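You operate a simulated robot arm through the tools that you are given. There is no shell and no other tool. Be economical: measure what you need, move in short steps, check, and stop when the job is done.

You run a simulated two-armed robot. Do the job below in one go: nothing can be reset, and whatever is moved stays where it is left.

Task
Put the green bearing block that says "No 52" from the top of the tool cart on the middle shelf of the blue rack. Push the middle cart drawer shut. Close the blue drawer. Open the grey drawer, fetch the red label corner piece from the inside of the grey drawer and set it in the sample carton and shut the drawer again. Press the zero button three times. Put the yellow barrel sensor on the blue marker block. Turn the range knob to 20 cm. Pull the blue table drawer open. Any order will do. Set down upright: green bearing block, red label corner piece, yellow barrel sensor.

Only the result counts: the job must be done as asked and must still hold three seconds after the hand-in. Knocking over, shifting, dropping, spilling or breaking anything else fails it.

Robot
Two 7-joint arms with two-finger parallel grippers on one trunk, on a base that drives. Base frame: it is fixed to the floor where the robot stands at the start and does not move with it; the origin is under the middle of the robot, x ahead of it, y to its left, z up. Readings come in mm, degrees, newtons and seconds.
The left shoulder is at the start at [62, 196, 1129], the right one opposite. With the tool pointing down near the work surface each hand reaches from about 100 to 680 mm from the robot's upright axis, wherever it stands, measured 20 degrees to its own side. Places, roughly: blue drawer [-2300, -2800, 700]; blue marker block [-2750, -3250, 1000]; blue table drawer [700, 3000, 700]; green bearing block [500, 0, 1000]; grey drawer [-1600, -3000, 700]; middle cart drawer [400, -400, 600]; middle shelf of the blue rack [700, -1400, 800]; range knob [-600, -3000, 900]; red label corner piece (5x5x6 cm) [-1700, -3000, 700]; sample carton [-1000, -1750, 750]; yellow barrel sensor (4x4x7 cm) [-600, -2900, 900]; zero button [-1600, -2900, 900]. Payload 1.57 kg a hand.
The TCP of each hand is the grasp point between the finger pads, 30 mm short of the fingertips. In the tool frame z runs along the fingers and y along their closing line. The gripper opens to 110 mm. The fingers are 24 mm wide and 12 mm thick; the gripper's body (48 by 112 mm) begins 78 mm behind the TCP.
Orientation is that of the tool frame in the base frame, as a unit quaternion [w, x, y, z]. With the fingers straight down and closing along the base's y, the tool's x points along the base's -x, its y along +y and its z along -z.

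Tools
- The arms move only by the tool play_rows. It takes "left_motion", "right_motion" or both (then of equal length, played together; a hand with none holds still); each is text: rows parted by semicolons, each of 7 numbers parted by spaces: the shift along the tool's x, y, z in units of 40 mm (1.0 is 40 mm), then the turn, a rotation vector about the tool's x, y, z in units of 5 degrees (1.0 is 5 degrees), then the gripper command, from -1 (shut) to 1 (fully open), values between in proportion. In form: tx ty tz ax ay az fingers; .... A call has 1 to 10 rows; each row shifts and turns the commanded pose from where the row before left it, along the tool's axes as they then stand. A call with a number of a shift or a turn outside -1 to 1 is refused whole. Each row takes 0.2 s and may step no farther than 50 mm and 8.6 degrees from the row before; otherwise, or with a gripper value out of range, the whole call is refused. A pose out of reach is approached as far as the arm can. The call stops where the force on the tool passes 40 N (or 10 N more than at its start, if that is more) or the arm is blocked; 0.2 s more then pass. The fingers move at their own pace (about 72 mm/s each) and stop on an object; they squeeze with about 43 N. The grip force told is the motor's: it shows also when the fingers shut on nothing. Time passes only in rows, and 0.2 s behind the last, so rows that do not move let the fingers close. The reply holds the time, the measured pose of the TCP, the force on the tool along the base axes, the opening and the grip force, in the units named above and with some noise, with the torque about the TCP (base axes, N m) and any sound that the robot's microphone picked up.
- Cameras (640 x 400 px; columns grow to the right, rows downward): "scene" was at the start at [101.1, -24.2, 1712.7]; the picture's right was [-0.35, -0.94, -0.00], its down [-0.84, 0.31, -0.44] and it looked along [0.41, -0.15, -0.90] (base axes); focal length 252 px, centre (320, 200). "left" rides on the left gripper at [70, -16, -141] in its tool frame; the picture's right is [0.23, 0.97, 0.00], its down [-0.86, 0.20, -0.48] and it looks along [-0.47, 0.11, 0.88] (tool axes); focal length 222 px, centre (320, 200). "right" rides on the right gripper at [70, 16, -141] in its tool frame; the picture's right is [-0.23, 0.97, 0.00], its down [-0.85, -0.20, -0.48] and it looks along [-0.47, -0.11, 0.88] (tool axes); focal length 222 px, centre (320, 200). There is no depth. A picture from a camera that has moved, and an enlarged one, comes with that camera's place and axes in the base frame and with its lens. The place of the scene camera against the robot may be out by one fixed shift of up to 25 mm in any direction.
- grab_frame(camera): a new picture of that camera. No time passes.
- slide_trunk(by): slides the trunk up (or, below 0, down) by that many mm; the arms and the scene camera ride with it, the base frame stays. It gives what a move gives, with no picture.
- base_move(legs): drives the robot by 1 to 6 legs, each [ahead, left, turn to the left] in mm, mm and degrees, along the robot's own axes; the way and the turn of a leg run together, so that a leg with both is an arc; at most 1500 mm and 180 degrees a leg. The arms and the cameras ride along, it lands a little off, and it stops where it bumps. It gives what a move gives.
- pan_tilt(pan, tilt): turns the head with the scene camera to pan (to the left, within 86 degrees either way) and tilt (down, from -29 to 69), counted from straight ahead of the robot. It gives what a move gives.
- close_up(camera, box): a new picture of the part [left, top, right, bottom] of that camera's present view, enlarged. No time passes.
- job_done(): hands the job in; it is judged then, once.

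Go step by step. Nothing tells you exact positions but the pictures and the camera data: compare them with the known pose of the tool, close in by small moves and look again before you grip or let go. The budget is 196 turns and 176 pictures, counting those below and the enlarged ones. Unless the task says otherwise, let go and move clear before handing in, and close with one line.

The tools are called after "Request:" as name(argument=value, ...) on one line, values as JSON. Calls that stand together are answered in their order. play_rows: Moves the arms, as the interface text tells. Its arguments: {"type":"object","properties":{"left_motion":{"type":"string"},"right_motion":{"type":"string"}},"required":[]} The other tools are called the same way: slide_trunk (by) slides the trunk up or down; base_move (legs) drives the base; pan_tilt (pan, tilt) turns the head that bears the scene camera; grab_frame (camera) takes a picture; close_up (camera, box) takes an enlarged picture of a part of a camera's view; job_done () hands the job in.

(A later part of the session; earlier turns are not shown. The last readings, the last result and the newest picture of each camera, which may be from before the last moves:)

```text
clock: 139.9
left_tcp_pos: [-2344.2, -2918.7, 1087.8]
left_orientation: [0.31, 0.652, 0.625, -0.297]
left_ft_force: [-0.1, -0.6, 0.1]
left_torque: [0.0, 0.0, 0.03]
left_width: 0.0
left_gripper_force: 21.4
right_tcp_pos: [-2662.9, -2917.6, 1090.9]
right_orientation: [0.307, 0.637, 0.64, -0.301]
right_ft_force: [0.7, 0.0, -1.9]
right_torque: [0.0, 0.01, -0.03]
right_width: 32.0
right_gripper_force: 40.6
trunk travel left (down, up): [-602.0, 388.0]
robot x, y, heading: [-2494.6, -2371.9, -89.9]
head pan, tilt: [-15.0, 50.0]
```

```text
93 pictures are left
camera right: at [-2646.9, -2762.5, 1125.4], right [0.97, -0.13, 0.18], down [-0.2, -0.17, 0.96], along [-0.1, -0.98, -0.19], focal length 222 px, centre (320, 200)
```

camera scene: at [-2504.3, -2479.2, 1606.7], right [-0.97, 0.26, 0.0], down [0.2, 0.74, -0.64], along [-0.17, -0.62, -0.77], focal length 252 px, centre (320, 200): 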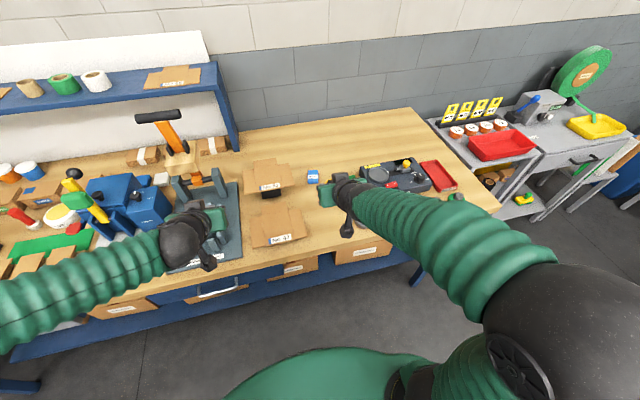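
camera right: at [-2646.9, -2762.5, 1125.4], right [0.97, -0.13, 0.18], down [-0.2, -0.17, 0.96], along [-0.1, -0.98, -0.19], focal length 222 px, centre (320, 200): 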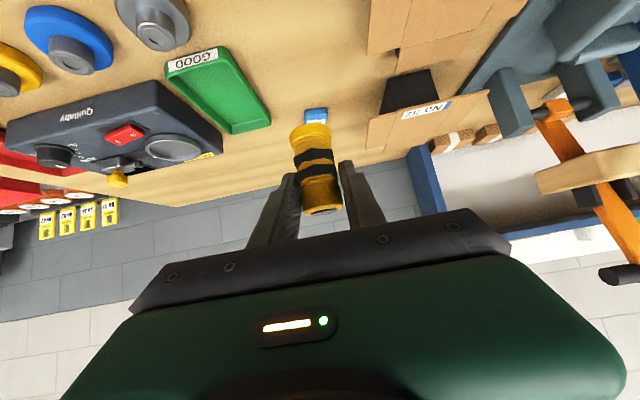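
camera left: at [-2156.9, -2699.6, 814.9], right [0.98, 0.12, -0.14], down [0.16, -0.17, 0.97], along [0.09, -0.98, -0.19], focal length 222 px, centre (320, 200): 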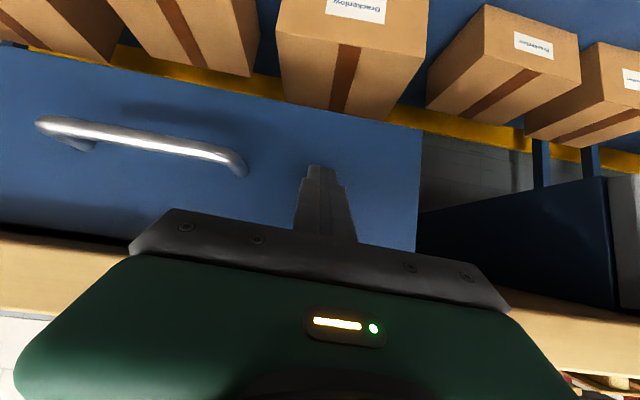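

Before going deeper, I'll return the left hand to vertical and pull it back clear of the lever tool.

Request:
play_rows(left_motion="0 0 0 0 1 0 -1;0 0 0 0 1 0 -1;0 0 0 0 1 0 -1;0 0 0 0 1 0 -1;0 0 0 0 1 0 -1;0 0 0 0 1 0 -1;0 0 0 0 1 0 -1;0 0 0 0 1 0 -1;0 0 0 0 1 0 -1;0 0 0 0 1 0 -1")

Request:
play_rows(left_motion="1 0 0 0 0 0 -1;1 0 0 0 0 0 -1;1 0 0 0 0 0 -1;1 0 0 0 0 0 -1;1 0 0 0 0 0 -1")

Request:
base_move(legs=[[70, 0, 0]])

Request:
play_rows(right_motion="-0.5 0 0.6 0 0 0 -1;-0.5 0 0.6 0 0 0 -1;-0.5 0 0.6 0 0 0 -1;0 0 0 0 0 0 -1")

Request:
grab_frame(camera="right")

```text
clock: 142.1
left_tcp_pos: [-2346.4, -2918.4, 1088.6]
left_orientation: [0.016, 0.717, 0.697, 0.008]
left_ft_force: [0.3, 0.1, 0.1]
left_torque: [-0.04, -0.02, 0.0]
left_width: 0.0
left_gripper_force: 21.3
right_tcp_pos: [-2664.0, -2917.8, 1090.2]
right_orientation: [0.307, 0.637, 0.64, -0.3]
right_ft_force: [-0.4, 0.5, -0.8]
right_torque: [-0.01, 0.0, -0.03]
right_width: 32.0
right_gripper_force: 40.5
trunk travel left (down, up): [-602.0, 388.0]
robot x, y, heading: [-2495.7, -2372.5, -89.8]
head pan, tilt: [-15.0, 50.0]
```

```text
clock: 143.3
left_tcp_pos: [-2340.2, -2715.2, 1086.1]
left_orientation: [0.019, 0.716, 0.698, 0.006]
left_ft_force: [0.2, -0.2, -0.4]
left_torque: [-0.01, 0.01, 0.02]
left_width: 0.1
left_gripper_force: 21.3
right_tcp_pos: [-2665.0, -2915.2, 1093.3]
right_orientation: [0.308, 0.637, 0.64, -0.3]
right_ft_force: [0.0, 0.7, 0.1]
right_torque: [0.01, -0.01, 0.0]
right_width: 31.9
right_gripper_force: 40.8
trunk travel left (down, up): [-602.0, 388.0]
robot x, y, heading: [-2494.9, -2372.4, -89.8]
head pan, tilt: [-15.0, 50.0]
```

```text
clock: 144.3
left_tcp_pos: [-2341.7, -2783.0, 1088.0]
left_orientation: [0.019, 0.717, 0.697, 0.006]
left_ft_force: [0.4, 0.0, -0.5]
left_torque: [-0.03, 0.01, -0.03]
left_width: 0.1
left_gripper_force: 21.2
right_tcp_pos: [-2664.9, -2981.4, 1093.1]
right_orientation: [0.309, 0.636, 0.64, -0.301]
right_ft_force: [0.5, 0.5, -0.6]
right_torque: [0.03, 0.01, -0.04]
right_width: 32.1
right_gripper_force: 41.2
trunk travel left (down, up): [-602.0, 388.0]
robot x, y, heading: [-2499.5, -2440.1, -90.0]
head pan, tilt: [-15.0, 50.0]
```

```text
clock: 145.3
left_tcp_pos: [-2342.8, -2784.1, 1087.7]
left_orientation: [0.019, 0.717, 0.697, 0.006]
left_ft_force: [0.6, 1.5, 1.2]
left_torque: [0.01, -0.03, -0.01]
left_width: 0.0
left_gripper_force: 21.3
right_tcp_pos: [-2664.6, -3071.0, 1094.6]
right_orientation: [0.308, 0.637, 0.639, -0.3]
right_ft_force: [0.2, -0.4, -1.2]
right_torque: [0.01, -0.02, -0.02]
right_width: 31.9
right_gripper_force: 40.9
right hand out of reach, approached as far as the arm can: row 1
trunk travel left (down, up): [-602.0, 388.0]
robot x, y, heading: [-2496.7, -2437.5, -90.2]
head pan, tilt: [-15.0, 50.0]
```

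```text
92 pictures are left
camera right: at [-2649.3, -2913.0, 1128.2], right [0.97, -0.13, 0.19], down [-0.21, -0.17, 0.96], along [-0.1, -0.98, -0.19], focal length 222 px, centre (320, 200)
```

right: 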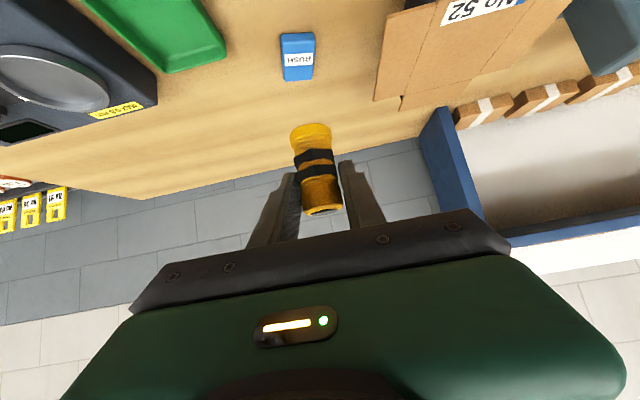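

The marker block's top centre is at about (-2667,-3177,878). Moving the sensor over it.

Request:
play_rows(right_motion="0.05 -0.02 0.866 0 0 0 -1;0.05 -0.02 0.866 0 0 0 -1;0.05 -0.02 0.866 0 0 0 -1;0.05 0 0.866 0 0 0 -1;0 0 0 0 0 0 -1")

Request:
grab_frame(camera="right")

Request:
close_up(camera="scene", box=[250, 120, 410, 220])

```text
clock: 146.5
left_tcp_pos: [-2341.2, -2785.3, 1086.8]
left_orientation: [0.018, 0.716, 0.697, 0.005]
left_ft_force: [0.7, 0.6, 0.0]
left_torque: [-0.01, -0.02, -0.01]
left_width: 0.0
left_gripper_force: 21.3
right_tcp_pos: [-2664.0, -3170.7, 999.9]
right_orientation: [0.307, 0.638, 0.639, -0.301]
right_ft_force: [-0.2, -0.1, -0.9]
right_torque: [0.01, 0.01, 0.04]
right_width: 32.2
right_gripper_force: 40.6
trunk travel left (down, up): [-602.0, 388.0]
robot x, y, heading: [-2499.0, -2435.9, -90.1]
head pan, tilt: [-15.0, 50.0]
```

```text
91 pictures are left
camera right: at [-2649.1, -3015.5, 1034.3], right [0.97, -0.14, 0.18], down [-0.21, -0.17, 0.96], along [-0.1, -0.98, -0.19], focal length 222 px, centre (320, 200)
```

right: 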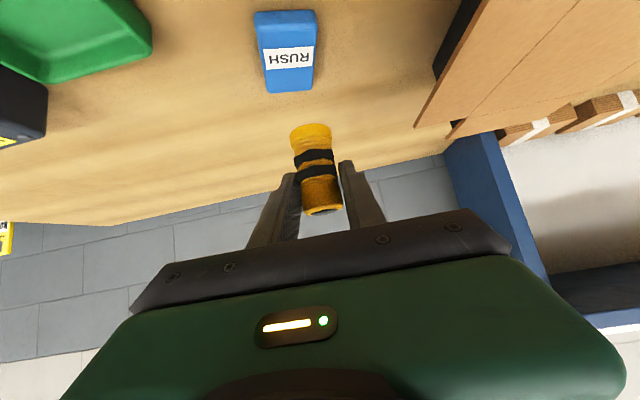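

```text
4.00 times, centred on (330, 170) of scene
camera zoom: at [-2505.5, -2546.1, 1606.9], right [-0.97, 0.26, 0.0], down [0.2, 0.74, -0.64], along [-0.17, -0.62, -0.77], focal length 1007 px, centre (280, 320)
```

zoom: 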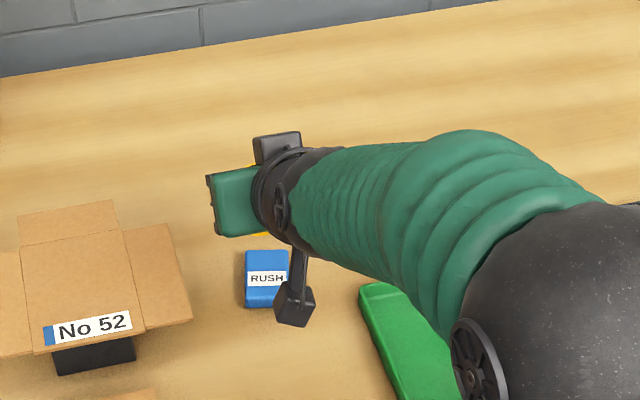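

Request:
play_rows(right_motion="0.39 -0.11 0.41 0 0 0 -1;0.39 0 0.41 0 0 0 -1;0 0 0 0 0 0 -1")

Request:
close_up(camera="right", box=[220, 40, 420, 165])

Request:
close_up(camera="scene", box=[270, 140, 370, 202])

```text
clock: 147.3
left_tcp_pos: [-2340.5, -2785.1, 1086.7]
left_orientation: [0.018, 0.716, 0.698, 0.006]
left_ft_force: [0.4, -0.5, 0.0]
left_torque: [-0.03, -0.03, 0.05]
left_width: 0.0
left_gripper_force: 21.8
right_tcp_pos: [-2670.0, -3177.9, 953.6]
right_orientation: [0.307, 0.637, 0.64, -0.3]
right_ft_force: [-0.3, 0.5, -1.0]
right_torque: [-0.01, 0.0, 0.01]
right_width: 31.9
right_gripper_force: 40.7
trunk travel left (down, up): [-602.0, 388.0]
robot x, y, heading: [-2492.1, -2439.7, -90.1]
head pan, tilt: [-15.0, 50.0]
```

```text
3.20 times, centred on (320, 102) of right
camera zoom: at [-2653.7, -3021.9, 989.0], right [0.97, -0.14, 0.18], down [-0.21, -0.17, 0.96], along [-0.1, -0.98, -0.19], focal length 711 px, centre (320, 512)
```

zoom: 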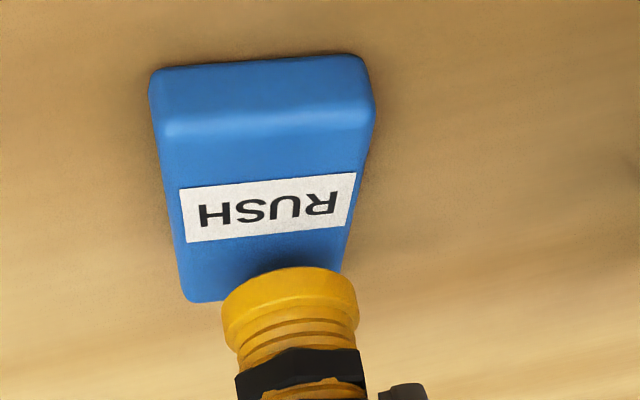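

```text
6.40 times, centred on (320, 171) of scene
camera zoom: at [-2505.7, -2547.0, 1606.8], right [-0.97, 0.26, 0.0], down [0.2, 0.74, -0.64], along [-0.17, -0.62, -0.77], focal length 1612 px, centre (320, 386)
```

zoom: 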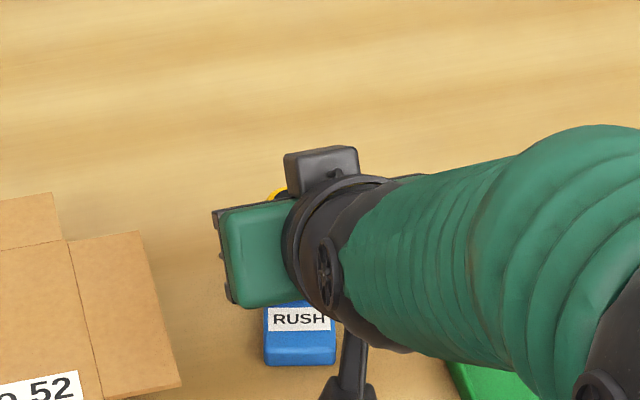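

Request:
play_rows(right_motion="-0.13 -0.05 0.15 0 0 0 -1;0.19 0 0.16 0 0 0 -1;0 0 0 0 0 0 -1")

Request:
close_up(camera="right", box=[220, 60, 420, 185])

```text
clock: 148.1
left_tcp_pos: [-2340.1, -2785.5, 1086.8]
left_orientation: [0.018, 0.716, 0.697, 0.006]
left_ft_force: [0.0, 0.1, 0.2]
left_torque: [-0.05, -0.01, 0.01]
left_width: 0.0
left_gripper_force: 21.1
right_tcp_pos: [-2671.5, -3184.7, 945.3]
right_orientation: [0.308, 0.637, 0.64, -0.3]
right_ft_force: [-1.0, -1.0, -0.9]
right_torque: [-0.02, 0.01, -0.02]
right_width: 32.2
right_gripper_force: 40.1
trunk travel left (down, up): [-602.0, 388.0]
robot x, y, heading: [-2494.2, -2442.5, -90.2]
head pan, tilt: [-15.0, 50.0]
```

```text
3.20 times, centred on (320, 122) of right
camera zoom: at [-2655.1, -3029.5, 979.9], right [0.97, -0.14, 0.18], down [-0.21, -0.17, 0.96], along [-0.1, -0.98, -0.19], focal length 711 px, centre (320, 448)
```

zoom: 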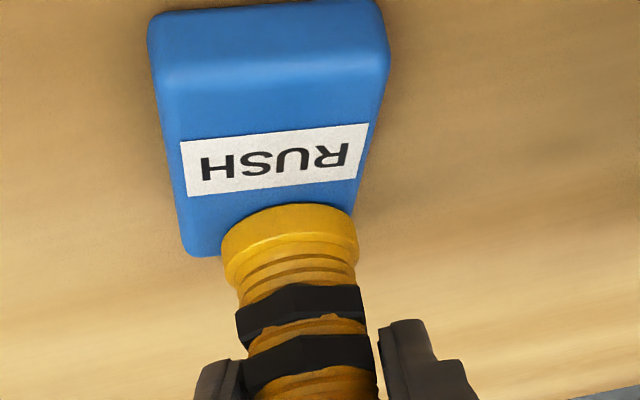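

Request:
play_rows(right_motion="0.115 -0.03 0.096 0 0 0 -1;0 0 0 0 0 0 -1")

Request:
close_up(camera="right", box=[220, 60, 420, 185])

```text
clock: 148.7
left_tcp_pos: [-2339.6, -2784.5, 1086.0]
left_orientation: [0.018, 0.717, 0.697, 0.006]
left_ft_force: [-0.4, -0.2, 0.5]
left_torque: [0.01, -0.02, -0.03]
left_width: 0.1
left_gripper_force: 21.7
right_tcp_pos: [-2671.6, -3184.4, 944.0]
right_orientation: [0.309, 0.636, 0.638, -0.303]
right_ft_force: [0.8, -2.0, 16.2]
right_torque: [-0.03, 0.03, -0.02]
right_width: 32.5
right_gripper_force: 40.0
trunk travel left (down, up): [-602.0, 388.0]
robot x, y, heading: [-2497.9, -2437.4, -89.8]
head pan, tilt: [-15.0, 50.0]
```

```text
3.20 times, centred on (320, 122) of right
camera zoom: at [-2655.3, -3029.3, 977.8], right [0.97, -0.13, 0.18], down [-0.2, -0.16, 0.97], along [-0.1, -0.98, -0.19], focal length 711 px, centre (320, 448)
```

zoom: 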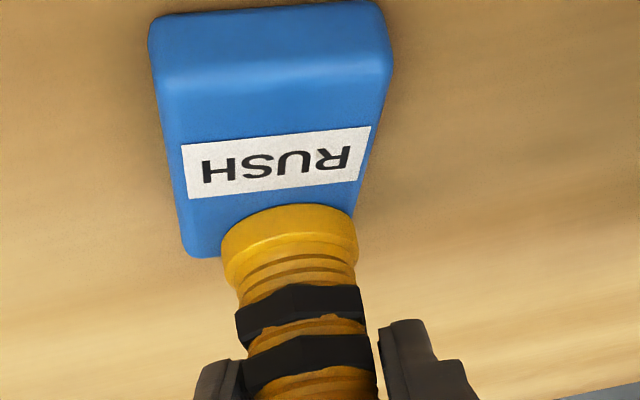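

Contact, but the sensor stands too far back on the block (its base is ~25 mm beyond centre). I'll lift, pull back 25 mm and re-check.

Request:
play_rows(right_motion="-0.19 0 -0.16 0 0 0 -1;0.4 0 -0.48 0 0 0 -1;0 0 0 0 0 0 -1")

Request:
close_up(camera="right", box=[220, 60, 420, 185])

```text
clock: 149.5
left_tcp_pos: [-2340.6, -2786.4, 1086.7]
left_orientation: [0.017, 0.717, 0.697, 0.007]
left_ft_force: [-0.5, -0.5, 1.2]
left_torque: [0.01, -0.01, -0.03]
left_width: 0.1
left_gripper_force: 21.0
right_tcp_pos: [-2672.3, -3160.0, 949.0]
right_orientation: [0.307, 0.638, 0.64, -0.299]
right_ft_force: [-0.3, 0.0, -0.5]
right_torque: [-0.02, 0.04, -0.01]
right_width: 31.7
right_gripper_force: 40.9
trunk travel left (down, up): [-602.0, 388.0]
robot x, y, heading: [-2497.4, -2438.5, -90.0]
head pan, tilt: [-15.0, 50.0]
```

```text
3.20 times, centred on (320, 122) of right
camera zoom: at [-2656.3, -3004.2, 984.2], right [0.97, -0.14, 0.18], down [-0.21, -0.17, 0.96], along [-0.1, -0.98, -0.19], focal length 711 px, centre (320, 448)
```

zoom: 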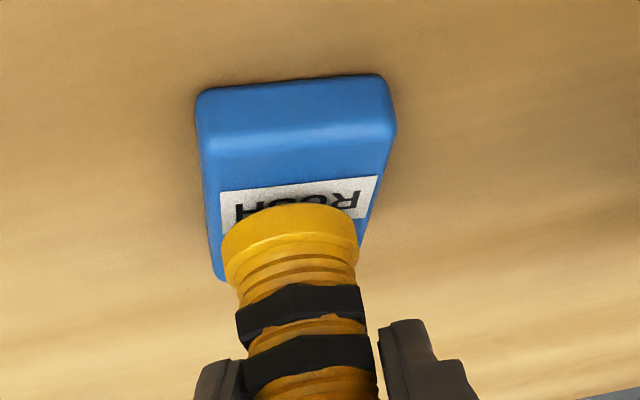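

Centred now. Lowering to contact.

Request:
play_rows(right_motion="0.07 0 0.06 0 0 0 -1;0.06 0 0.05 0 0 0 -1;0 0 0 0 0 0 -1")

Request:
close_up(camera="right", box=[220, 60, 420, 185])

```text
clock: 150.3
left_tcp_pos: [-2340.3, -2784.8, 1086.1]
left_orientation: [0.018, 0.717, 0.697, 0.007]
left_ft_force: [-0.6, -0.9, 0.0]
left_torque: [0.02, -0.01, -0.01]
left_width: 0.0
left_gripper_force: 20.9
right_tcp_pos: [-2672.6, -3161.1, 945.0]
right_orientation: [0.309, 0.637, 0.639, -0.301]
right_ft_force: [-1.1, 0.9, 6.2]
right_torque: [0.04, 0.15, -0.02]
right_width: 32.2
right_gripper_force: 40.2
trunk travel left (down, up): [-602.0, 388.0]
robot x, y, heading: [-2496.6, -2439.0, -90.0]
head pan, tilt: [-15.0, 50.0]
```

```text
3.20 times, centred on (320, 122) of right
camera zoom: at [-2656.1, -3004.8, 978.7], right [0.97, -0.14, 0.18], down [-0.21, -0.17, 0.96], along [-0.1, -0.98, -0.19], focal length 711 px, centre (320, 448)
```

zoom: 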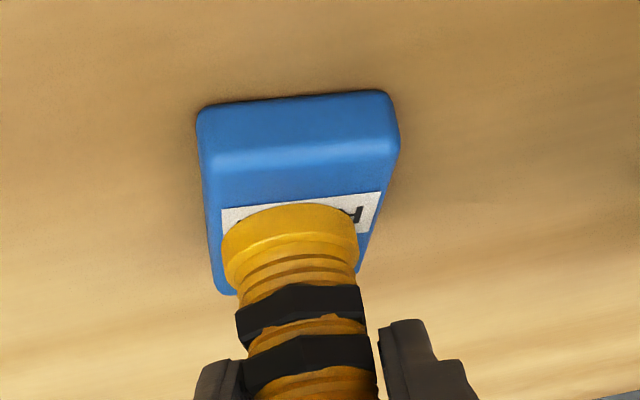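

Request:
play_rows(right_motion="0 0 0 0 0 0 -0.3;0 0 0 0 0 0 0.2;0 0 0 0 0 0 0.3;0 0 -0.5 0 0 0 0.3;0 0 -0.8 0 0 0 0.3;0 0 -0.8 0 0 0 0.3;0 0 0 0 0 0 0.3")

Request:
close_up(camera="right", box=[220, 60, 420, 185])

```text
clock: 151.9
left_tcp_pos: [-2341.2, -2786.9, 1086.0]
left_orientation: [0.017, 0.717, 0.697, 0.007]
left_ft_force: [0.6, -0.4, -0.4]
left_torque: [0.01, 0.02, -0.01]
left_width: 0.0
left_gripper_force: 21.5
right_tcp_pos: [-2673.0, -3096.3, 995.7]
right_orientation: [0.308, 0.637, 0.64, -0.299]
right_ft_force: [1.0, 0.3, -0.3]
right_torque: [-0.03, 0.01, -0.03]
right_width: 71.4
right_gripper_force: 0.1
trunk travel left (down, up): [-602.0, 388.0]
robot x, y, heading: [-2495.6, -2442.0, -90.1]
head pan, tilt: [-15.0, 50.0]
```

```text
3.20 times, centred on (320, 122) of right
camera zoom: at [-2657.1, -2940.8, 1029.8], right [0.97, -0.14, 0.18], down [-0.21, -0.17, 0.96], along [-0.1, -0.98, -0.19], focal length 711 px, centre (320, 448)
```

zoom: 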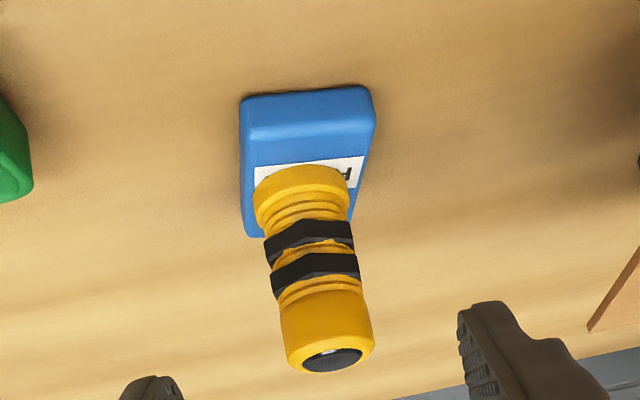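

The yellow sensor stands upright on the blue marker block. I'll withdraw, then drive to the grey drawer station.

Request:
play_rows(right_motion="0 0 -0.8 0 0 0 0.3;0 0 -0.8 0 0 0 0.3;0 0 -0.8 0 0 0 0.3;0 0 0 0 0 0 0.3")

Request:
base_move(legs=[[-215, 0, 0], [0, 1080, 0]])

Request:
pan_tilt(pan=-12, tilt=50)

Request:
grab_frame(camera="scene")

Request:
close_up(camera="scene", box=[170, 80, 370, 205])

```text
clock: 152.9
left_tcp_pos: [-2341.0, -2785.7, 1085.9]
left_orientation: [0.017, 0.717, 0.697, 0.007]
left_ft_force: [-0.7, 0.7, -0.4]
left_torque: [0.0, -0.01, 0.0]
left_width: 0.0
left_gripper_force: 21.4
right_tcp_pos: [-2675.7, -3020.6, 1052.6]
right_orientation: [0.307, 0.637, 0.64, -0.3]
right_ft_force: [-0.5, -0.5, 0.0]
right_torque: [-0.02, 0.01, -0.02]
right_width: 71.6
right_gripper_force: 0.1
trunk travel left (down, up): [-602.0, 388.0]
robot x, y, heading: [-2492.5, -2440.2, -89.8]
head pan, tilt: [-15.0, 50.0]
```

```text
clock: 159.8
left_tcp_pos: [-1258.0, -2579.2, 1085.3]
left_orientation: [0.018, 0.721, 0.693, 0.008]
left_ft_force: [-1.0, 0.3, 0.4]
left_torque: [-0.03, -0.03, -0.02]
left_width: 0.1
left_gripper_force: 21.4
right_tcp_pos: [-1595.7, -2809.3, 1055.1]
right_orientation: [0.305, 0.643, 0.634, -0.304]
right_ft_force: [-0.4, -0.5, -0.1]
right_torque: [0.03, -0.04, 0.03]
right_width: 71.5
right_gripper_force: 0.1
trunk travel left (down, up): [-602.0, 388.0]
robot x, y, heading: [-1410.0, -2229.9, -90.9]
head pan, tilt: [-15.0, 50.0]
```

```text
clock: 160.4
left_tcp_pos: [-1255.9, -2578.8, 1087.1]
left_orientation: [0.018, 0.721, 0.692, 0.007]
left_ft_force: [-0.9, 0.7, -0.6]
left_torque: [0.01, -0.02, 0.0]
left_width: 0.0
left_gripper_force: 21.1
right_tcp_pos: [-1593.5, -2809.4, 1054.3]
right_orientation: [0.305, 0.642, 0.635, -0.303]
right_ft_force: [0.6, 0.3, 0.9]
right_torque: [-0.02, -0.02, 0.05]
right_width: 71.6
right_gripper_force: 0.0
trunk travel left (down, up): [-602.0, 388.0]
robot x, y, heading: [-1404.2, -2230.8, -90.8]
head pan, tilt: [-12.0, 50.0]
```

```text
82 pictures are left
camera scene: at [-1414.1, -2338.4, 1606.8], right [-0.97, 0.22, 0.0], down [0.17, 0.75, -0.64], along [-0.14, -0.63, -0.77], focal length 252 px, centre (320, 200)
```

scene: 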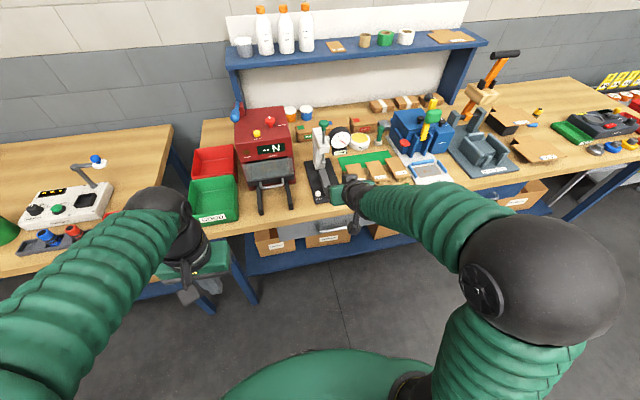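

```text
3.20 times, centred on (270, 142) of scene
camera zoom: at [-1414.1, -2338.4, 1606.8], right [-0.97, 0.22, 0.0], down [0.17, 0.75, -0.64], along [-0.14, -0.63, -0.77], focal length 806 px, centre (480, 384)
```

zoom: 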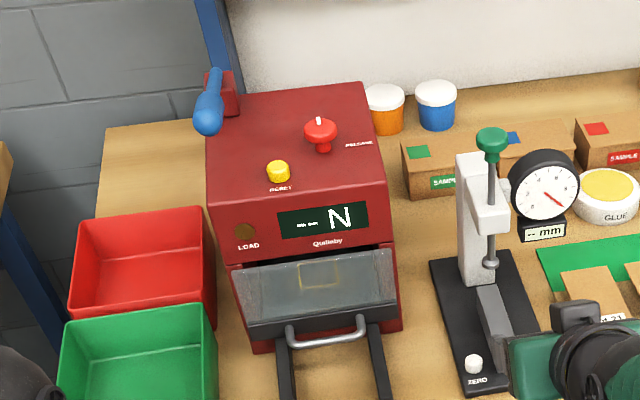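

The ZERO button is the white button on the dial-gauge stand, at about (-1545,-2963). I'll use the vertical, closed left hand and position the base for it.

Request:
base_move(legs=[[0, -285, 0.8], [130, 0, 0]])

Request:
play_rows(left_motion="-1 0 0 0 0 0 -1;-1 0 0 0 0 0 -1;-1 0 0 0 0 0 -1;-1 0 0 0 0 0 -1;0 0 0 0 0 0 -1")

Request:
grab_frame(camera="left")

```text
clock: 163.2
left_tcp_pos: [-1529.9, -2702.2, 1086.0]
left_orientation: [0.017, 0.718, 0.696, 0.006]
left_ft_force: [0.4, 0.1, 0.2]
left_torque: [0.01, -0.02, -0.07]
left_width: 0.0
left_gripper_force: 21.6
right_tcp_pos: [-1864.6, -2937.4, 1054.6]
right_orientation: [0.306, 0.638, 0.639, -0.301]
right_ft_force: [0.3, 0.4, 0.0]
right_torque: [0.0, 0.02, -0.01]
right_width: 71.4
right_gripper_force: 0.1
trunk travel left (down, up): [-602.0, 388.0]
robot x, y, heading: [-1685.8, -2360.6, -90.1]
head pan, tilt: [-12.0, 50.0]
```

```text
clock: 164.4
left_tcp_pos: [-1540.9, -2861.7, 1089.7]
left_orientation: [0.02, 0.718, 0.695, 0.007]
left_ft_force: [0.1, 0.4, -0.1]
left_torque: [0.01, 0.01, -0.04]
left_width: 0.2
left_gripper_force: 21.9
right_tcp_pos: [-1870.6, -2937.6, 1054.3]
right_orientation: [0.309, 0.638, 0.639, -0.3]
right_ft_force: [-0.1, 1.3, 0.3]
right_torque: [-0.03, 0.0, 0.01]
right_width: 71.6
right_gripper_force: 0.0
trunk travel left (down, up): [-602.0, 388.0]
robot x, y, heading: [-1684.3, -2357.9, -90.3]
head pan, tilt: [-12.0, 50.0]
```

```text
80 pictures are left
camera left: at [-1560.6, -2788.7, 1228.6], right [0.98, 0.2, 0.03], down [0.15, -0.85, 0.5], along [0.13, -0.48, -0.87], focal length 222 px, centre (320, 200)
```

left: 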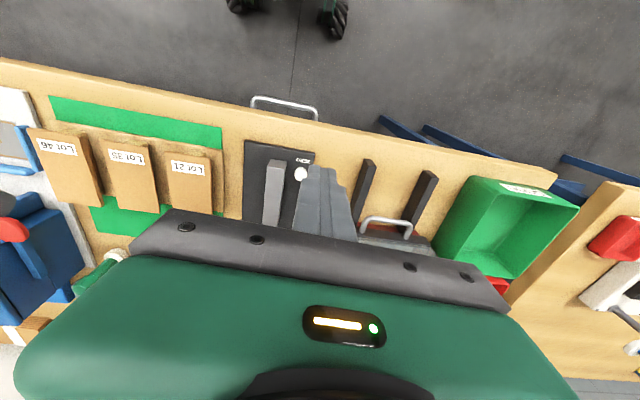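

Request:
play_rows(left_motion="-0.585 -0.072 0.4 0 0 0 -1;-0.585 -0.072 0.4 0 0 0 -1;-0.585 -0.072 0.4 0 0 0 -1;0 0 0.75 0 0 0 -1;0 0 0.75 0 0 0 -1;0 0 0 0 0 0 -1")

Request:
close_up(camera="left", box=[230, 90, 410, 202])

```text
clock: 165.8
left_tcp_pos: [-1546.2, -2936.3, 983.4]
left_orientation: [0.019, 0.718, 0.696, 0.007]
left_ft_force: [-0.3, 0.6, 0.4]
left_torque: [-0.03, -0.01, -0.02]
left_width: 0.0
left_gripper_force: 21.2
right_tcp_pos: [-1868.9, -2937.4, 1053.8]
right_orientation: [0.307, 0.639, 0.638, -0.301]
right_ft_force: [0.9, 0.1, 0.2]
right_torque: [0.01, 0.04, 0.01]
right_width: 71.3
right_gripper_force: 0.0
trunk travel left (down, up): [-602.0, 388.0]
robot x, y, heading: [-1684.6, -2355.2, -90.2]
head pan, tilt: [-12.0, 50.0]
```

```text
3.56 times, centred on (320, 146) of left
camera zoom: at [-1565.0, -2862.3, 1122.5], right [0.98, 0.2, 0.03], down [0.16, -0.85, 0.5], along [0.13, -0.48, -0.87], focal length 790 px, centre (320, 392)
```

zoom: 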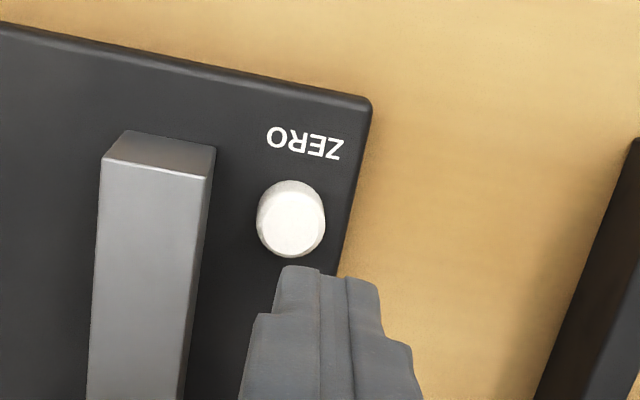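

Request:
play_rows(left_motion="0 -0.1 0.7 0 0 0 -1;0 0 0.7 0 0 0 -1;0 0 0.1 0 0 0 -1;0 0 0 0 0 0 -1")

Request:
close_up(camera="left", box=[230, 90, 410, 202])

```text
clock: 166.8
left_tcp_pos: [-1547.2, -2936.7, 924.9]
left_orientation: [0.022, 0.717, 0.697, 0.005]
left_ft_force: [2.6, -7.9, 29.9]
left_torque: [0.0, -0.04, -0.07]
left_width: 0.0
left_gripper_force: 21.0
right_tcp_pos: [-1868.7, -2935.4, 1056.0]
right_orientation: [0.308, 0.638, 0.638, -0.301]
right_ft_force: [-0.2, -0.3, -0.7]
right_torque: [0.01, -0.02, -0.02]
right_width: 71.5
right_gripper_force: 0.1
trunk travel left (down, up): [-602.0, 388.0]
robot x, y, heading: [-1689.0, -2359.1, -90.3]
head pan, tilt: [-12.0, 50.0]
heard: click
```

```text
3.56 times, centred on (320, 146) of left
camera zoom: at [-1566.7, -2861.8, 1064.7], right [0.98, 0.2, 0.03], down [0.16, -0.85, 0.51], along [0.13, -0.49, -0.86], focal length 790 px, centre (320, 392)
```

zoom: 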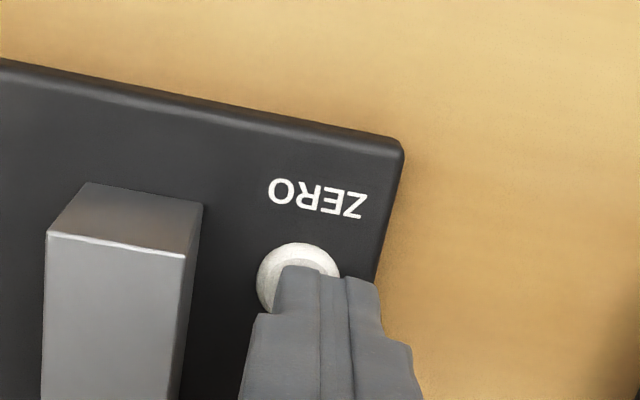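

One click heard (press 1). I'll lift fully, then press again.

Request:
play_rows(left_motion="0 0 -0.5 0 0 0 -1;0 0 0 0 0 0 -1;0 0 0 0 0 0 -1")

Request:
play_rows(left_motion="0 0 0.4 0 0 0 -1;0 0 0.1 0 0 0 -1;0 0 0 0 0 0 -1")

Request:
play_rows(left_motion="0 0 -0.5 0 0 0 -1;0 0 0 0 0 0 -1;0 0 0 0 0 0 -1")

```text
clock: 167.6
left_tcp_pos: [-1549.3, -2936.6, 940.3]
left_orientation: [0.018, 0.718, 0.696, 0.008]
left_ft_force: [0.6, -0.7, 0.3]
left_torque: [0.02, -0.01, 0.02]
left_width: 0.2
left_gripper_force: 21.4
right_tcp_pos: [-1869.2, -2938.4, 1054.0]
right_orientation: [0.307, 0.639, 0.639, -0.3]
right_ft_force: [0.4, 0.4, 0.9]
right_torque: [0.01, 0.02, 0.01]
right_width: 71.3
right_gripper_force: 0.1
trunk travel left (down, up): [-602.0, 388.0]
robot x, y, heading: [-1686.2, -2360.6, -90.1]
head pan, tilt: [-12.0, 50.0]
```

```text
clock: 168.4
left_tcp_pos: [-1548.6, -2936.0, 924.6]
left_orientation: [0.022, 0.718, 0.696, 0.004]
left_ft_force: [2.4, -6.0, 34.2]
left_torque: [0.1, 0.0, -0.07]
left_width: 0.0
left_gripper_force: 20.9
right_tcp_pos: [-1869.3, -2934.8, 1055.4]
right_orientation: [0.308, 0.638, 0.638, -0.3]
right_ft_force: [-0.4, -0.1, -0.7]
right_torque: [0.01, 0.01, 0.01]
right_width: 71.5
right_gripper_force: 0.1
trunk travel left (down, up): [-602.0, 388.0]
robot x, y, heading: [-1686.5, -2357.9, -90.1]
head pan, tilt: [-12.0, 50.0]
heard: click
```

```text
clock: 169.2
left_tcp_pos: [-1550.2, -2937.6, 939.4]
left_orientation: [0.017, 0.718, 0.696, 0.009]
left_ft_force: [-0.1, 0.2, 0.0]
left_torque: [0.02, -0.03, 0.0]
left_width: 0.1
left_gripper_force: 21.4
right_tcp_pos: [-1869.9, -2938.2, 1053.0]
right_orientation: [0.307, 0.639, 0.638, -0.3]
right_ft_force: [0.3, 0.6, 0.1]
right_torque: [-0.01, -0.01, 0.01]
right_width: 71.7
right_gripper_force: 0.2
trunk travel left (down, up): [-602.0, 388.0]
robot x, y, heading: [-1684.8, -2356.2, -90.1]
head pan, tilt: [-12.0, 50.0]
```

Second click heard. Now the third press, then up and clear.

Request:
play_rows(left_motion="0 0 0.4 0 0 0 -1;0 0 0.1 0 0 0 -1;0 0 0 0 0 0 -1")

Request:
play_rows(left_motion="0 0 -0.5 0 0 0 -1;0 0 -1 0 0 0 -1;0 0 -1 0 0 0 -1;0.5 0 -1 0 0 0 -1;1 0 0 0 0 0 -1;1 0 0 0 0 0 -1;1 0 0 0 0 0 -1")

Request:
close_up(camera="left", box=[200, 90, 440, 240])

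```text
clock: 170.0
left_tcp_pos: [-1549.1, -2936.5, 926.3]
left_orientation: [0.022, 0.718, 0.696, 0.005]
left_ft_force: [1.9, -4.8, 35.2]
left_torque: [0.16, 0.03, -0.02]
left_width: 0.0
left_gripper_force: 20.9
right_tcp_pos: [-1870.1, -2935.4, 1055.8]
right_orientation: [0.309, 0.637, 0.639, -0.3]
right_ft_force: [-0.2, -0.6, 0.2]
right_torque: [0.02, 0.02, 0.0]
right_width: 71.5
right_gripper_force: 0.2
trunk travel left (down, up): [-602.0, 388.0]
robot x, y, heading: [-1692.5, -2359.0, -90.1]
head pan, tilt: [-12.0, 50.0]
heard: click
```

```text
clock: 171.6
left_tcp_pos: [-1549.3, -2792.1, 1060.6]
left_orientation: [0.02, 0.718, 0.696, 0.007]
left_ft_force: [-0.1, 0.2, -0.1]
left_torque: [-0.02, 0.05, -0.01]
left_width: 0.1
left_gripper_force: 20.8
right_tcp_pos: [-1868.7, -2935.3, 1056.5]
right_orientation: [0.307, 0.639, 0.637, -0.302]
right_ft_force: [-0.4, 0.2, 0.6]
right_torque: [0.03, 0.03, -0.03]
right_width: 71.6
right_gripper_force: 0.1
trunk travel left (down, up): [-602.0, 388.0]
robot x, y, heading: [-1691.1, -2357.6, -90.0]
head pan, tilt: [-12.0, 50.0]
```

```text
2.67 times, centred on (320, 165) of left
camera zoom: at [-1567.9, -2719.1, 1199.7], right [0.98, 0.2, 0.03], down [0.16, -0.85, 0.5], along [0.13, -0.49, -0.87], focal length 592 px, centre (320, 293)
```

zoom: 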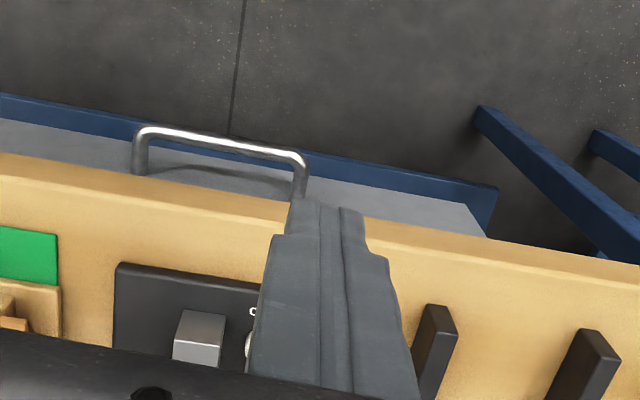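

Three presses done. Now the grey drawer: handle bar centre is about (-1600,-2855,760). I'll back off and rotate the right hand to horizontal with vertical closing.

Request:
base_move(legs=[[-130, 0, 0], [0, 255, 0]])

Request:
play_rows(right_motion="0 0 0 0 -1 0 0;0 0 0 0 -1 0 0;0 0 0 0 -1 0 0;0 0 0 0 -1 0 0;0 0 0 0 -1 0 0;0 0 0 0 -1 0 0;0 0 0 0 -1 0 0;0 0 0 0 0 1 0;0 0 0 0 0 1 0;0 0 0 0 0 1 0")

Request:
play_rows(right_motion="0 0 0 0 0 1 0;0 0 0 0 0 1 0;0 0 0 0 0 1 0;0 0 0 0 0 1 0;0 0 0 0 0 1 0;0 0 0 0 0 1 0;0 0 0 0 0 1 0;0 0 0 0 0 1 0;0 0 0 0 0 1 0;0 0 0 0 0 1 0")

Request:
play_rows(right_motion="0 0 0 0 0 1 0;0 0 0 0 0 1 0;0 0 0 0 0 1 0;0 0 0 0 0 1 0;0 0 0 0 0 1 0;0 0 0 0 0 0 0")

```text
clock: 174.4
left_tcp_pos: [-1308.8, -2671.7, 1061.4]
left_orientation: [0.022, 0.722, 0.692, 0.01]
left_ft_force: [0.0, 0.2, -0.3]
left_torque: [-0.01, -0.04, -0.02]
left_width: 0.2
left_gripper_force: 21.4
right_tcp_pos: [-1630.7, -2809.8, 1051.1]
right_orientation: [0.309, 0.643, 0.633, -0.299]
right_ft_force: [-0.5, 0.7, -0.1]
right_torque: [-0.03, -0.02, 0.01]
right_width: 71.2
right_gripper_force: 0.1
trunk travel left (down, up): [-602.0, 388.0]
robot x, y, heading: [-1426.4, -2230.9, -90.9]
head pan, tilt: [-12.0, 50.0]
```

```text
clock: 176.6
left_tcp_pos: [-1298.4, -2670.7, 1059.8]
left_orientation: [0.018, 0.721, 0.692, 0.007]
left_ft_force: [-0.4, 0.3, 0.9]
left_torque: [0.0, -0.01, 0.02]
left_width: 0.0
left_gripper_force: 21.8
right_tcp_pos: [-1620.8, -2810.6, 1054.4]
right_orientation: [0.542, 0.584, 0.441, -0.413]
right_ft_force: [0.6, 1.1, -0.1]
right_torque: [0.02, 0.04, -0.01]
right_width: 54.9
right_gripper_force: 0.1
trunk travel left (down, up): [-602.0, 388.0]
robot x, y, heading: [-1435.2, -2231.9, -91.0]
head pan, tilt: [-12.0, 50.0]
```

```text
clock: 178.8
left_tcp_pos: [-1300.0, -2671.5, 1060.3]
left_orientation: [0.019, 0.721, 0.692, 0.008]
left_ft_force: [-0.3, 0.3, 0.2]
left_torque: [-0.01, -0.02, 0.0]
left_width: 0.0
left_gripper_force: 21.5
right_tcp_pos: [-1620.8, -2810.1, 1053.7]
right_orientation: [0.666, 0.716, 0.152, -0.146]
right_ft_force: [-0.1, 0.0, -0.6]
right_torque: [0.03, -0.03, 0.0]
right_width: 55.1
right_gripper_force: 0.1
trunk travel left (down, up): [-602.0, 388.0]
robot x, y, heading: [-1433.1, -2235.9, -91.2]
head pan, tilt: [-12.0, 50.0]
```

```text
clock: 180.2
left_tcp_pos: [-1298.9, -2671.1, 1060.4]
left_orientation: [0.019, 0.722, 0.692, 0.008]
left_ft_force: [-0.2, -0.2, 0.1]
left_torque: [0.01, 0.0, 0.01]
left_width: 0.1
left_gripper_force: 21.4
right_tcp_pos: [-1620.0, -2810.2, 1054.0]
right_orientation: [0.682, 0.731, -0.006, 0.002]
right_ft_force: [0.7, -0.2, 0.5]
right_torque: [0.0, 0.01, 0.01]
right_width: 54.8
right_gripper_force: 0.0
trunk travel left (down, up): [-602.0, 388.0]
robot x, y, heading: [-1430.8, -2229.0, -91.0]
head pan, tilt: [-12.0, 50.0]
```

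Request:
play_rows(right_motion="0.37 0 -0.6 0 0 0 0;0 0 -0.6 0 0 0 0;0 0 0 0 0 0 0")

Request:
slide_trunk(by=-130)

Request:
play_rows(right_motion="0 -0.9 0 0 0 0 0;0 -0.9 0 0 0 0 0;0 -0.9 0 0 0 0 0;0 -0.9 0 0 0 0 0;0 0 0 0 0 0 0")

Request:
grab_frame(camera="right")

```text
clock: 181.0
left_tcp_pos: [-1299.1, -2671.6, 1060.3]
left_orientation: [0.019, 0.722, 0.692, 0.007]
left_ft_force: [0.0, 0.5, 0.4]
left_torque: [0.0, -0.04, 0.02]
left_width: 0.0
left_gripper_force: 21.3
right_tcp_pos: [-1605.3, -2775.7, 1056.6]
right_orientation: [0.681, 0.732, -0.006, 0.001]
right_ft_force: [-1.6, 0.7, 0.2]
right_torque: [0.04, -0.04, -0.03]
right_width: 55.1
right_gripper_force: 0.0
right hand out of reach, approached as far as the arm can: row 2
trunk travel left (down, up): [-602.0, 388.0]
robot x, y, heading: [-1430.4, -2239.3, -90.5]
head pan, tilt: [-12.0, 50.0]
```

```text
clock: 182.5
left_tcp_pos: [-1299.0, -2670.6, 930.3]
left_orientation: [0.019, 0.722, 0.692, 0.007]
left_ft_force: [0.3, 0.3, 0.8]
left_torque: [0.03, 0.02, 0.0]
left_width: 0.1
left_gripper_force: 21.9
right_tcp_pos: [-1605.3, -2775.7, 927.0]
right_orientation: [0.681, 0.732, -0.006, 0.001]
right_ft_force: [0.0, 0.4, 1.0]
right_torque: [-0.01, 0.0, 0.05]
right_width: 55.0
right_gripper_force: 0.1
trunk travel left (down, up): [-472.0, 518.0]
robot x, y, heading: [-1431.7, -2233.0, -90.8]
head pan, tilt: [-12.0, 50.0]
```

```text
clock: 183.7
left_tcp_pos: [-1299.3, -2669.8, 930.3]
left_orientation: [0.019, 0.722, 0.692, 0.006]
left_ft_force: [-0.3, 0.5, 1.0]
left_torque: [0.01, 0.0, 0.04]
left_width: 0.0
left_gripper_force: 21.3
right_tcp_pos: [-1604.0, -2765.7, 784.4]
right_orientation: [0.682, 0.731, -0.006, 0.001]
right_ft_force: [0.0, 0.9, 0.5]
right_torque: [0.01, -0.01, 0.0]
right_width: 54.9
right_gripper_force: 0.0
trunk travel left (down, up): [-472.0, 518.0]
robot x, y, heading: [-1434.5, -2233.5, -90.7]
head pan, tilt: [-12.0, 50.0]
```

```text
76 pictures are left
camera right: at [-1532.3, -2623.4, 810.3], right [-0.24, -0.07, 0.97], down [-0.85, 0.5, -0.17], along [-0.47, -0.86, -0.17], focal length 222 px, centre (320, 200)
```

right: 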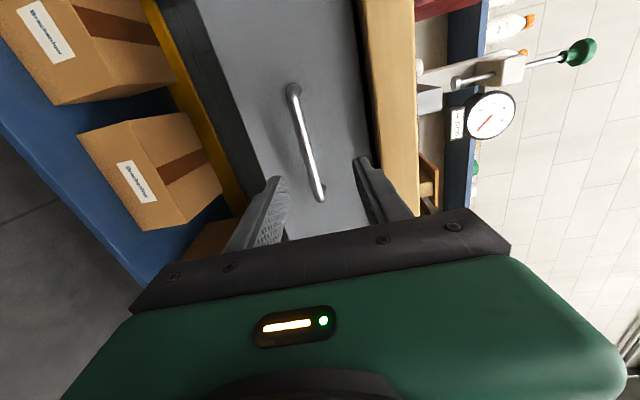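

The handle bar is at z≈766. Aligning, advancing, and gripping it.

Request:
play_rows(right_motion="0.2 -0.33 0 0 0 0 0;0 0 0.6 0 0 0 0;0 0 0.6 0 0 0 0;0 0 0.6 0 0 0 0;0 0 0 0 0 0 0")

Request:
grab_frame(camera="right")

```text
clock: 184.9
left_tcp_pos: [-1300.0, -2670.4, 930.1]
left_orientation: [0.019, 0.722, 0.692, 0.007]
left_ft_force: [-0.5, 0.0, 0.6]
left_torque: [-0.03, 0.02, 0.0]
left_width: 0.0
left_gripper_force: 21.8
right_tcp_pos: [-1596.1, -2836.5, 764.3]
right_orientation: [0.681, 0.732, -0.005, 0.001]
right_ft_force: [0.1, -0.2, -0.1]
right_torque: [0.0, 0.01, 0.0]
right_width: 55.1
right_gripper_force: 0.0
trunk travel left (down, up): [-472.0, 518.0]
robot x, y, heading: [-1429.5, -2228.5, -91.1]
head pan, tilt: [-12.0, 50.0]
```

```text
75 pictures are left
camera right: at [-1524.0, -2694.2, 790.9], right [-0.24, -0.07, 0.97], down [-0.85, 0.5, -0.17], along [-0.47, -0.86, -0.17], focal length 222 px, centre (320, 200)
```

right: 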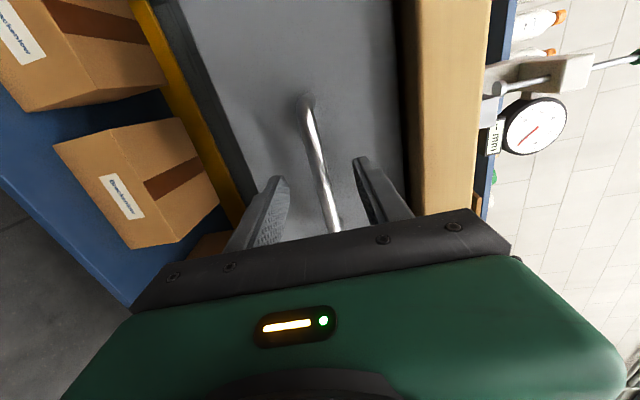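

Request:
play_rows(right_motion="0 0 0.15 0 0 0 -1;0 0 0 0 0 0 -1;0 0 0 0 0 0 -1;0 0 0 0 0 0 -1")

```text
clock: 185.9
left_tcp_pos: [-1298.7, -2669.7, 931.3]
left_orientation: [0.019, 0.722, 0.691, 0.007]
left_ft_force: [-0.2, 0.9, 0.6]
left_torque: [-0.03, 0.01, 0.04]
left_width: 0.1
left_gripper_force: 20.9
right_tcp_pos: [-1596.7, -2841.6, 766.6]
right_orientation: [0.683, 0.73, -0.005, 0.0]
right_ft_force: [-1.8, -0.3, 15.5]
right_torque: [-0.15, 0.58, 0.51]
right_width: 11.8
right_gripper_force: 29.0
trunk travel left (down, up): [-472.0, 518.0]
robot x, y, heading: [-1430.6, -2232.3, -90.8]
head pan, tilt: [-12.0, 50.0]
```

Request:
play_rows(right_motion="0 0 -0.5 0 0 0 -1;0 0 -0.5 0 0 0 -1;0 0 -0.5 0 0 0 -1;0 0 0 0 0 0 -1")

Request:
base_move(legs=[[-50, 0, 0]])

Request:
grab_frame(camera="right")

Request:
pan_tilt(pan=-86, tilt=60)

Request:
grab_frame(camera="scene")

```text
clock: 186.9
left_tcp_pos: [-1298.6, -2671.3, 929.3]
left_orientation: [0.018, 0.721, 0.692, 0.006]
left_ft_force: [-0.6, 0.7, -0.5]
left_torque: [-0.01, -0.02, 0.04]
left_width: 0.1
left_gripper_force: 21.7
right_tcp_pos: [-1596.3, -2782.1, 768.2]
right_orientation: [0.679, 0.734, -0.005, 0.002]
right_ft_force: [3.2, 1.3, -6.7]
right_torque: [0.09, 0.59, 0.11]
right_width: 12.0
right_gripper_force: 28.7
trunk travel left (down, up): [-472.0, 518.0]
robot x, y, heading: [-1430.3, -2234.7, -91.0]
head pan, tilt: [-12.0, 50.0]
```

```text
clock: 187.9
left_tcp_pos: [-1298.0, -2620.6, 930.2]
left_orientation: [0.02, 0.722, 0.692, 0.007]
left_ft_force: [0.3, 0.3, -0.3]
left_torque: [-0.02, 0.01, 0.01]
left_width: 0.1
left_gripper_force: 21.3
right_tcp_pos: [-1595.7, -2731.7, 766.7]
right_orientation: [0.679, 0.734, -0.006, 0.0]
right_ft_force: [4.1, -0.3, -23.5]
right_torque: [0.18, 0.56, -0.53]
right_width: 11.8
right_gripper_force: 29.7
trunk travel left (down, up): [-472.0, 518.0]
robot x, y, heading: [-1429.4, -2182.4, -90.8]
head pan, tilt: [-12.0, 50.0]
```

```text
74 pictures are left
camera right: at [-1524.6, -2590.9, 793.9], right [-0.24, -0.07, 0.97], down [-0.85, 0.5, -0.17], along [-0.47, -0.86, -0.18], focal length 222 px, centre (320, 200)
```

right: 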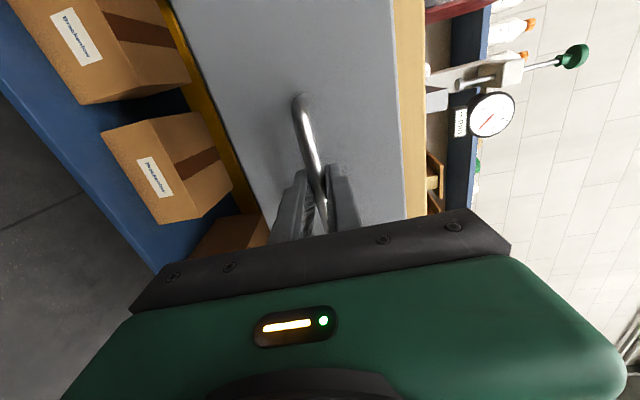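

```text
clock: 189.3
left_tcp_pos: [-1299.2, -2619.8, 930.6]
left_orientation: [0.019, 0.722, 0.692, 0.007]
left_ft_force: [-0.1, 0.1, -0.1]
left_torque: [-0.01, -0.02, -0.01]
left_width: 0.1
left_gripper_force: 21.3
right_tcp_pos: [-1596.8, -2731.5, 767.2]
right_orientation: [0.679, 0.734, -0.005, 0.001]
right_ft_force: [2.1, -0.3, -15.4]
right_torque: [0.13, 0.57, 0.09]
right_width: 11.4
right_gripper_force: 29.2
trunk travel left (down, up): [-472.0, 518.0]
robot x, y, heading: [-1434.0, -2182.5, -91.0]
head pan, tilt: [-85.9, 60.0]
```

```text
73 pictures are left
camera scene: at [-1489.8, -2222.6, 1464.1], right [-0.06, 1.0, 0.0], down [0.86, 0.05, -0.5], along [-0.5, -0.03, -0.87], focal length 252 px, centre (320, 200)
```

scene: 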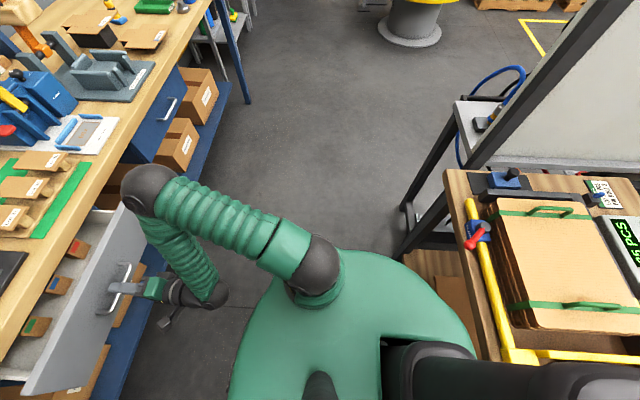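

The red-label piece is inside at the far −x end. There's room behind me, so I'll pull the drawer another 50 mm with the base.

Request:
base_move(legs=[[-50, 0, 0]])

Request:
grab_frame(camera="scene")

```text
clock: 190.2
left_tcp_pos: [-1298.6, -2569.1, 931.1]
left_orientation: [0.019, 0.721, 0.693, 0.005]
left_ft_force: [-0.2, 1.2, -0.5]
left_torque: [-0.04, -0.01, 0.02]
left_width: 0.2
left_gripper_force: 20.9
right_tcp_pos: [-1596.5, -2681.4, 766.4]
right_orientation: [0.679, 0.734, -0.006, 0.001]
right_ft_force: [-0.2, 0.4, -22.3]
right_torque: [0.14, 0.57, -0.43]
right_width: 11.8
right_gripper_force: 29.2
trunk travel left (down, up): [-472.0, 518.0]
robot x, y, heading: [-1429.0, -2135.8, -91.2]
head pan, tilt: [-85.9, 60.0]
```

```text
72 pictures are left
camera scene: at [-1490.1, -2172.2, 1464.1], right [-0.06, 1.0, 0.0], down [0.87, 0.05, -0.5], along [-0.5, -0.03, -0.87], focal length 252 px, centre (320, 200)
```

scene: 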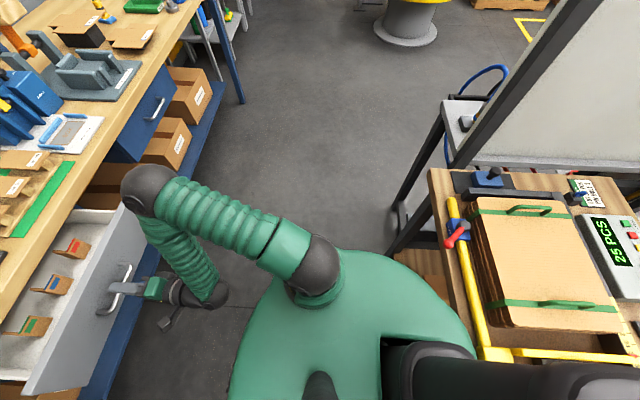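

The drawer is open ~160 mm and the pieces are in view. Release the handle and retreat.

Request:
play_rows(right_motion="0 0 0 0 0 0 0;0 0 0 0 0 0 0;0 0 -0.3 0 0 0 0;0 0 -0.3 0 0 0 0;0 0 0 0 0 0 0")

Request:
grab_frame(camera="right")

```text
clock: 191.4
left_tcp_pos: [-1297.7, -2567.6, 933.3]
left_orientation: [0.02, 0.721, 0.693, 0.005]
left_ft_force: [-0.4, -0.1, -0.3]
left_torque: [-0.02, 0.0, -0.02]
left_width: 0.0
left_gripper_force: 21.8
right_tcp_pos: [-1594.0, -2656.2, 770.3]
right_orientation: [0.68, 0.734, -0.006, 0.0]
right_ft_force: [0.2, -0.5, -0.9]
right_torque: [-0.02, 0.0, -0.03]
right_width: 54.9
right_gripper_force: 0.0
trunk travel left (down, up): [-472.0, 518.0]
robot x, y, heading: [-1430.9, -2136.0, -90.8]
head pan, tilt: [-85.9, 60.0]
```

```text
71 pictures are left
camera right: at [-1522.9, -2515.5, 797.3], right [-0.24, -0.07, 0.97], down [-0.85, 0.5, -0.17], along [-0.47, -0.86, -0.18], focal length 222 px, centre (320, 200)
```

right: 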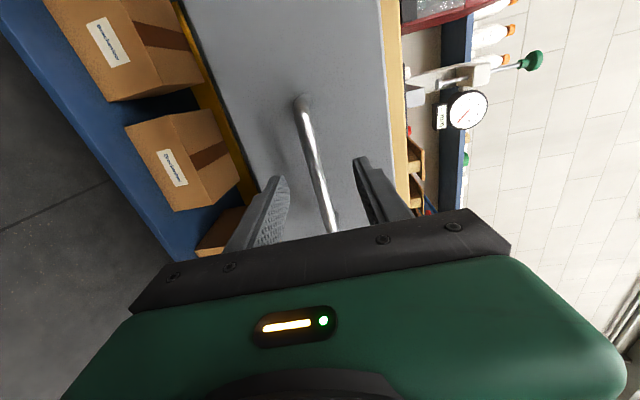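

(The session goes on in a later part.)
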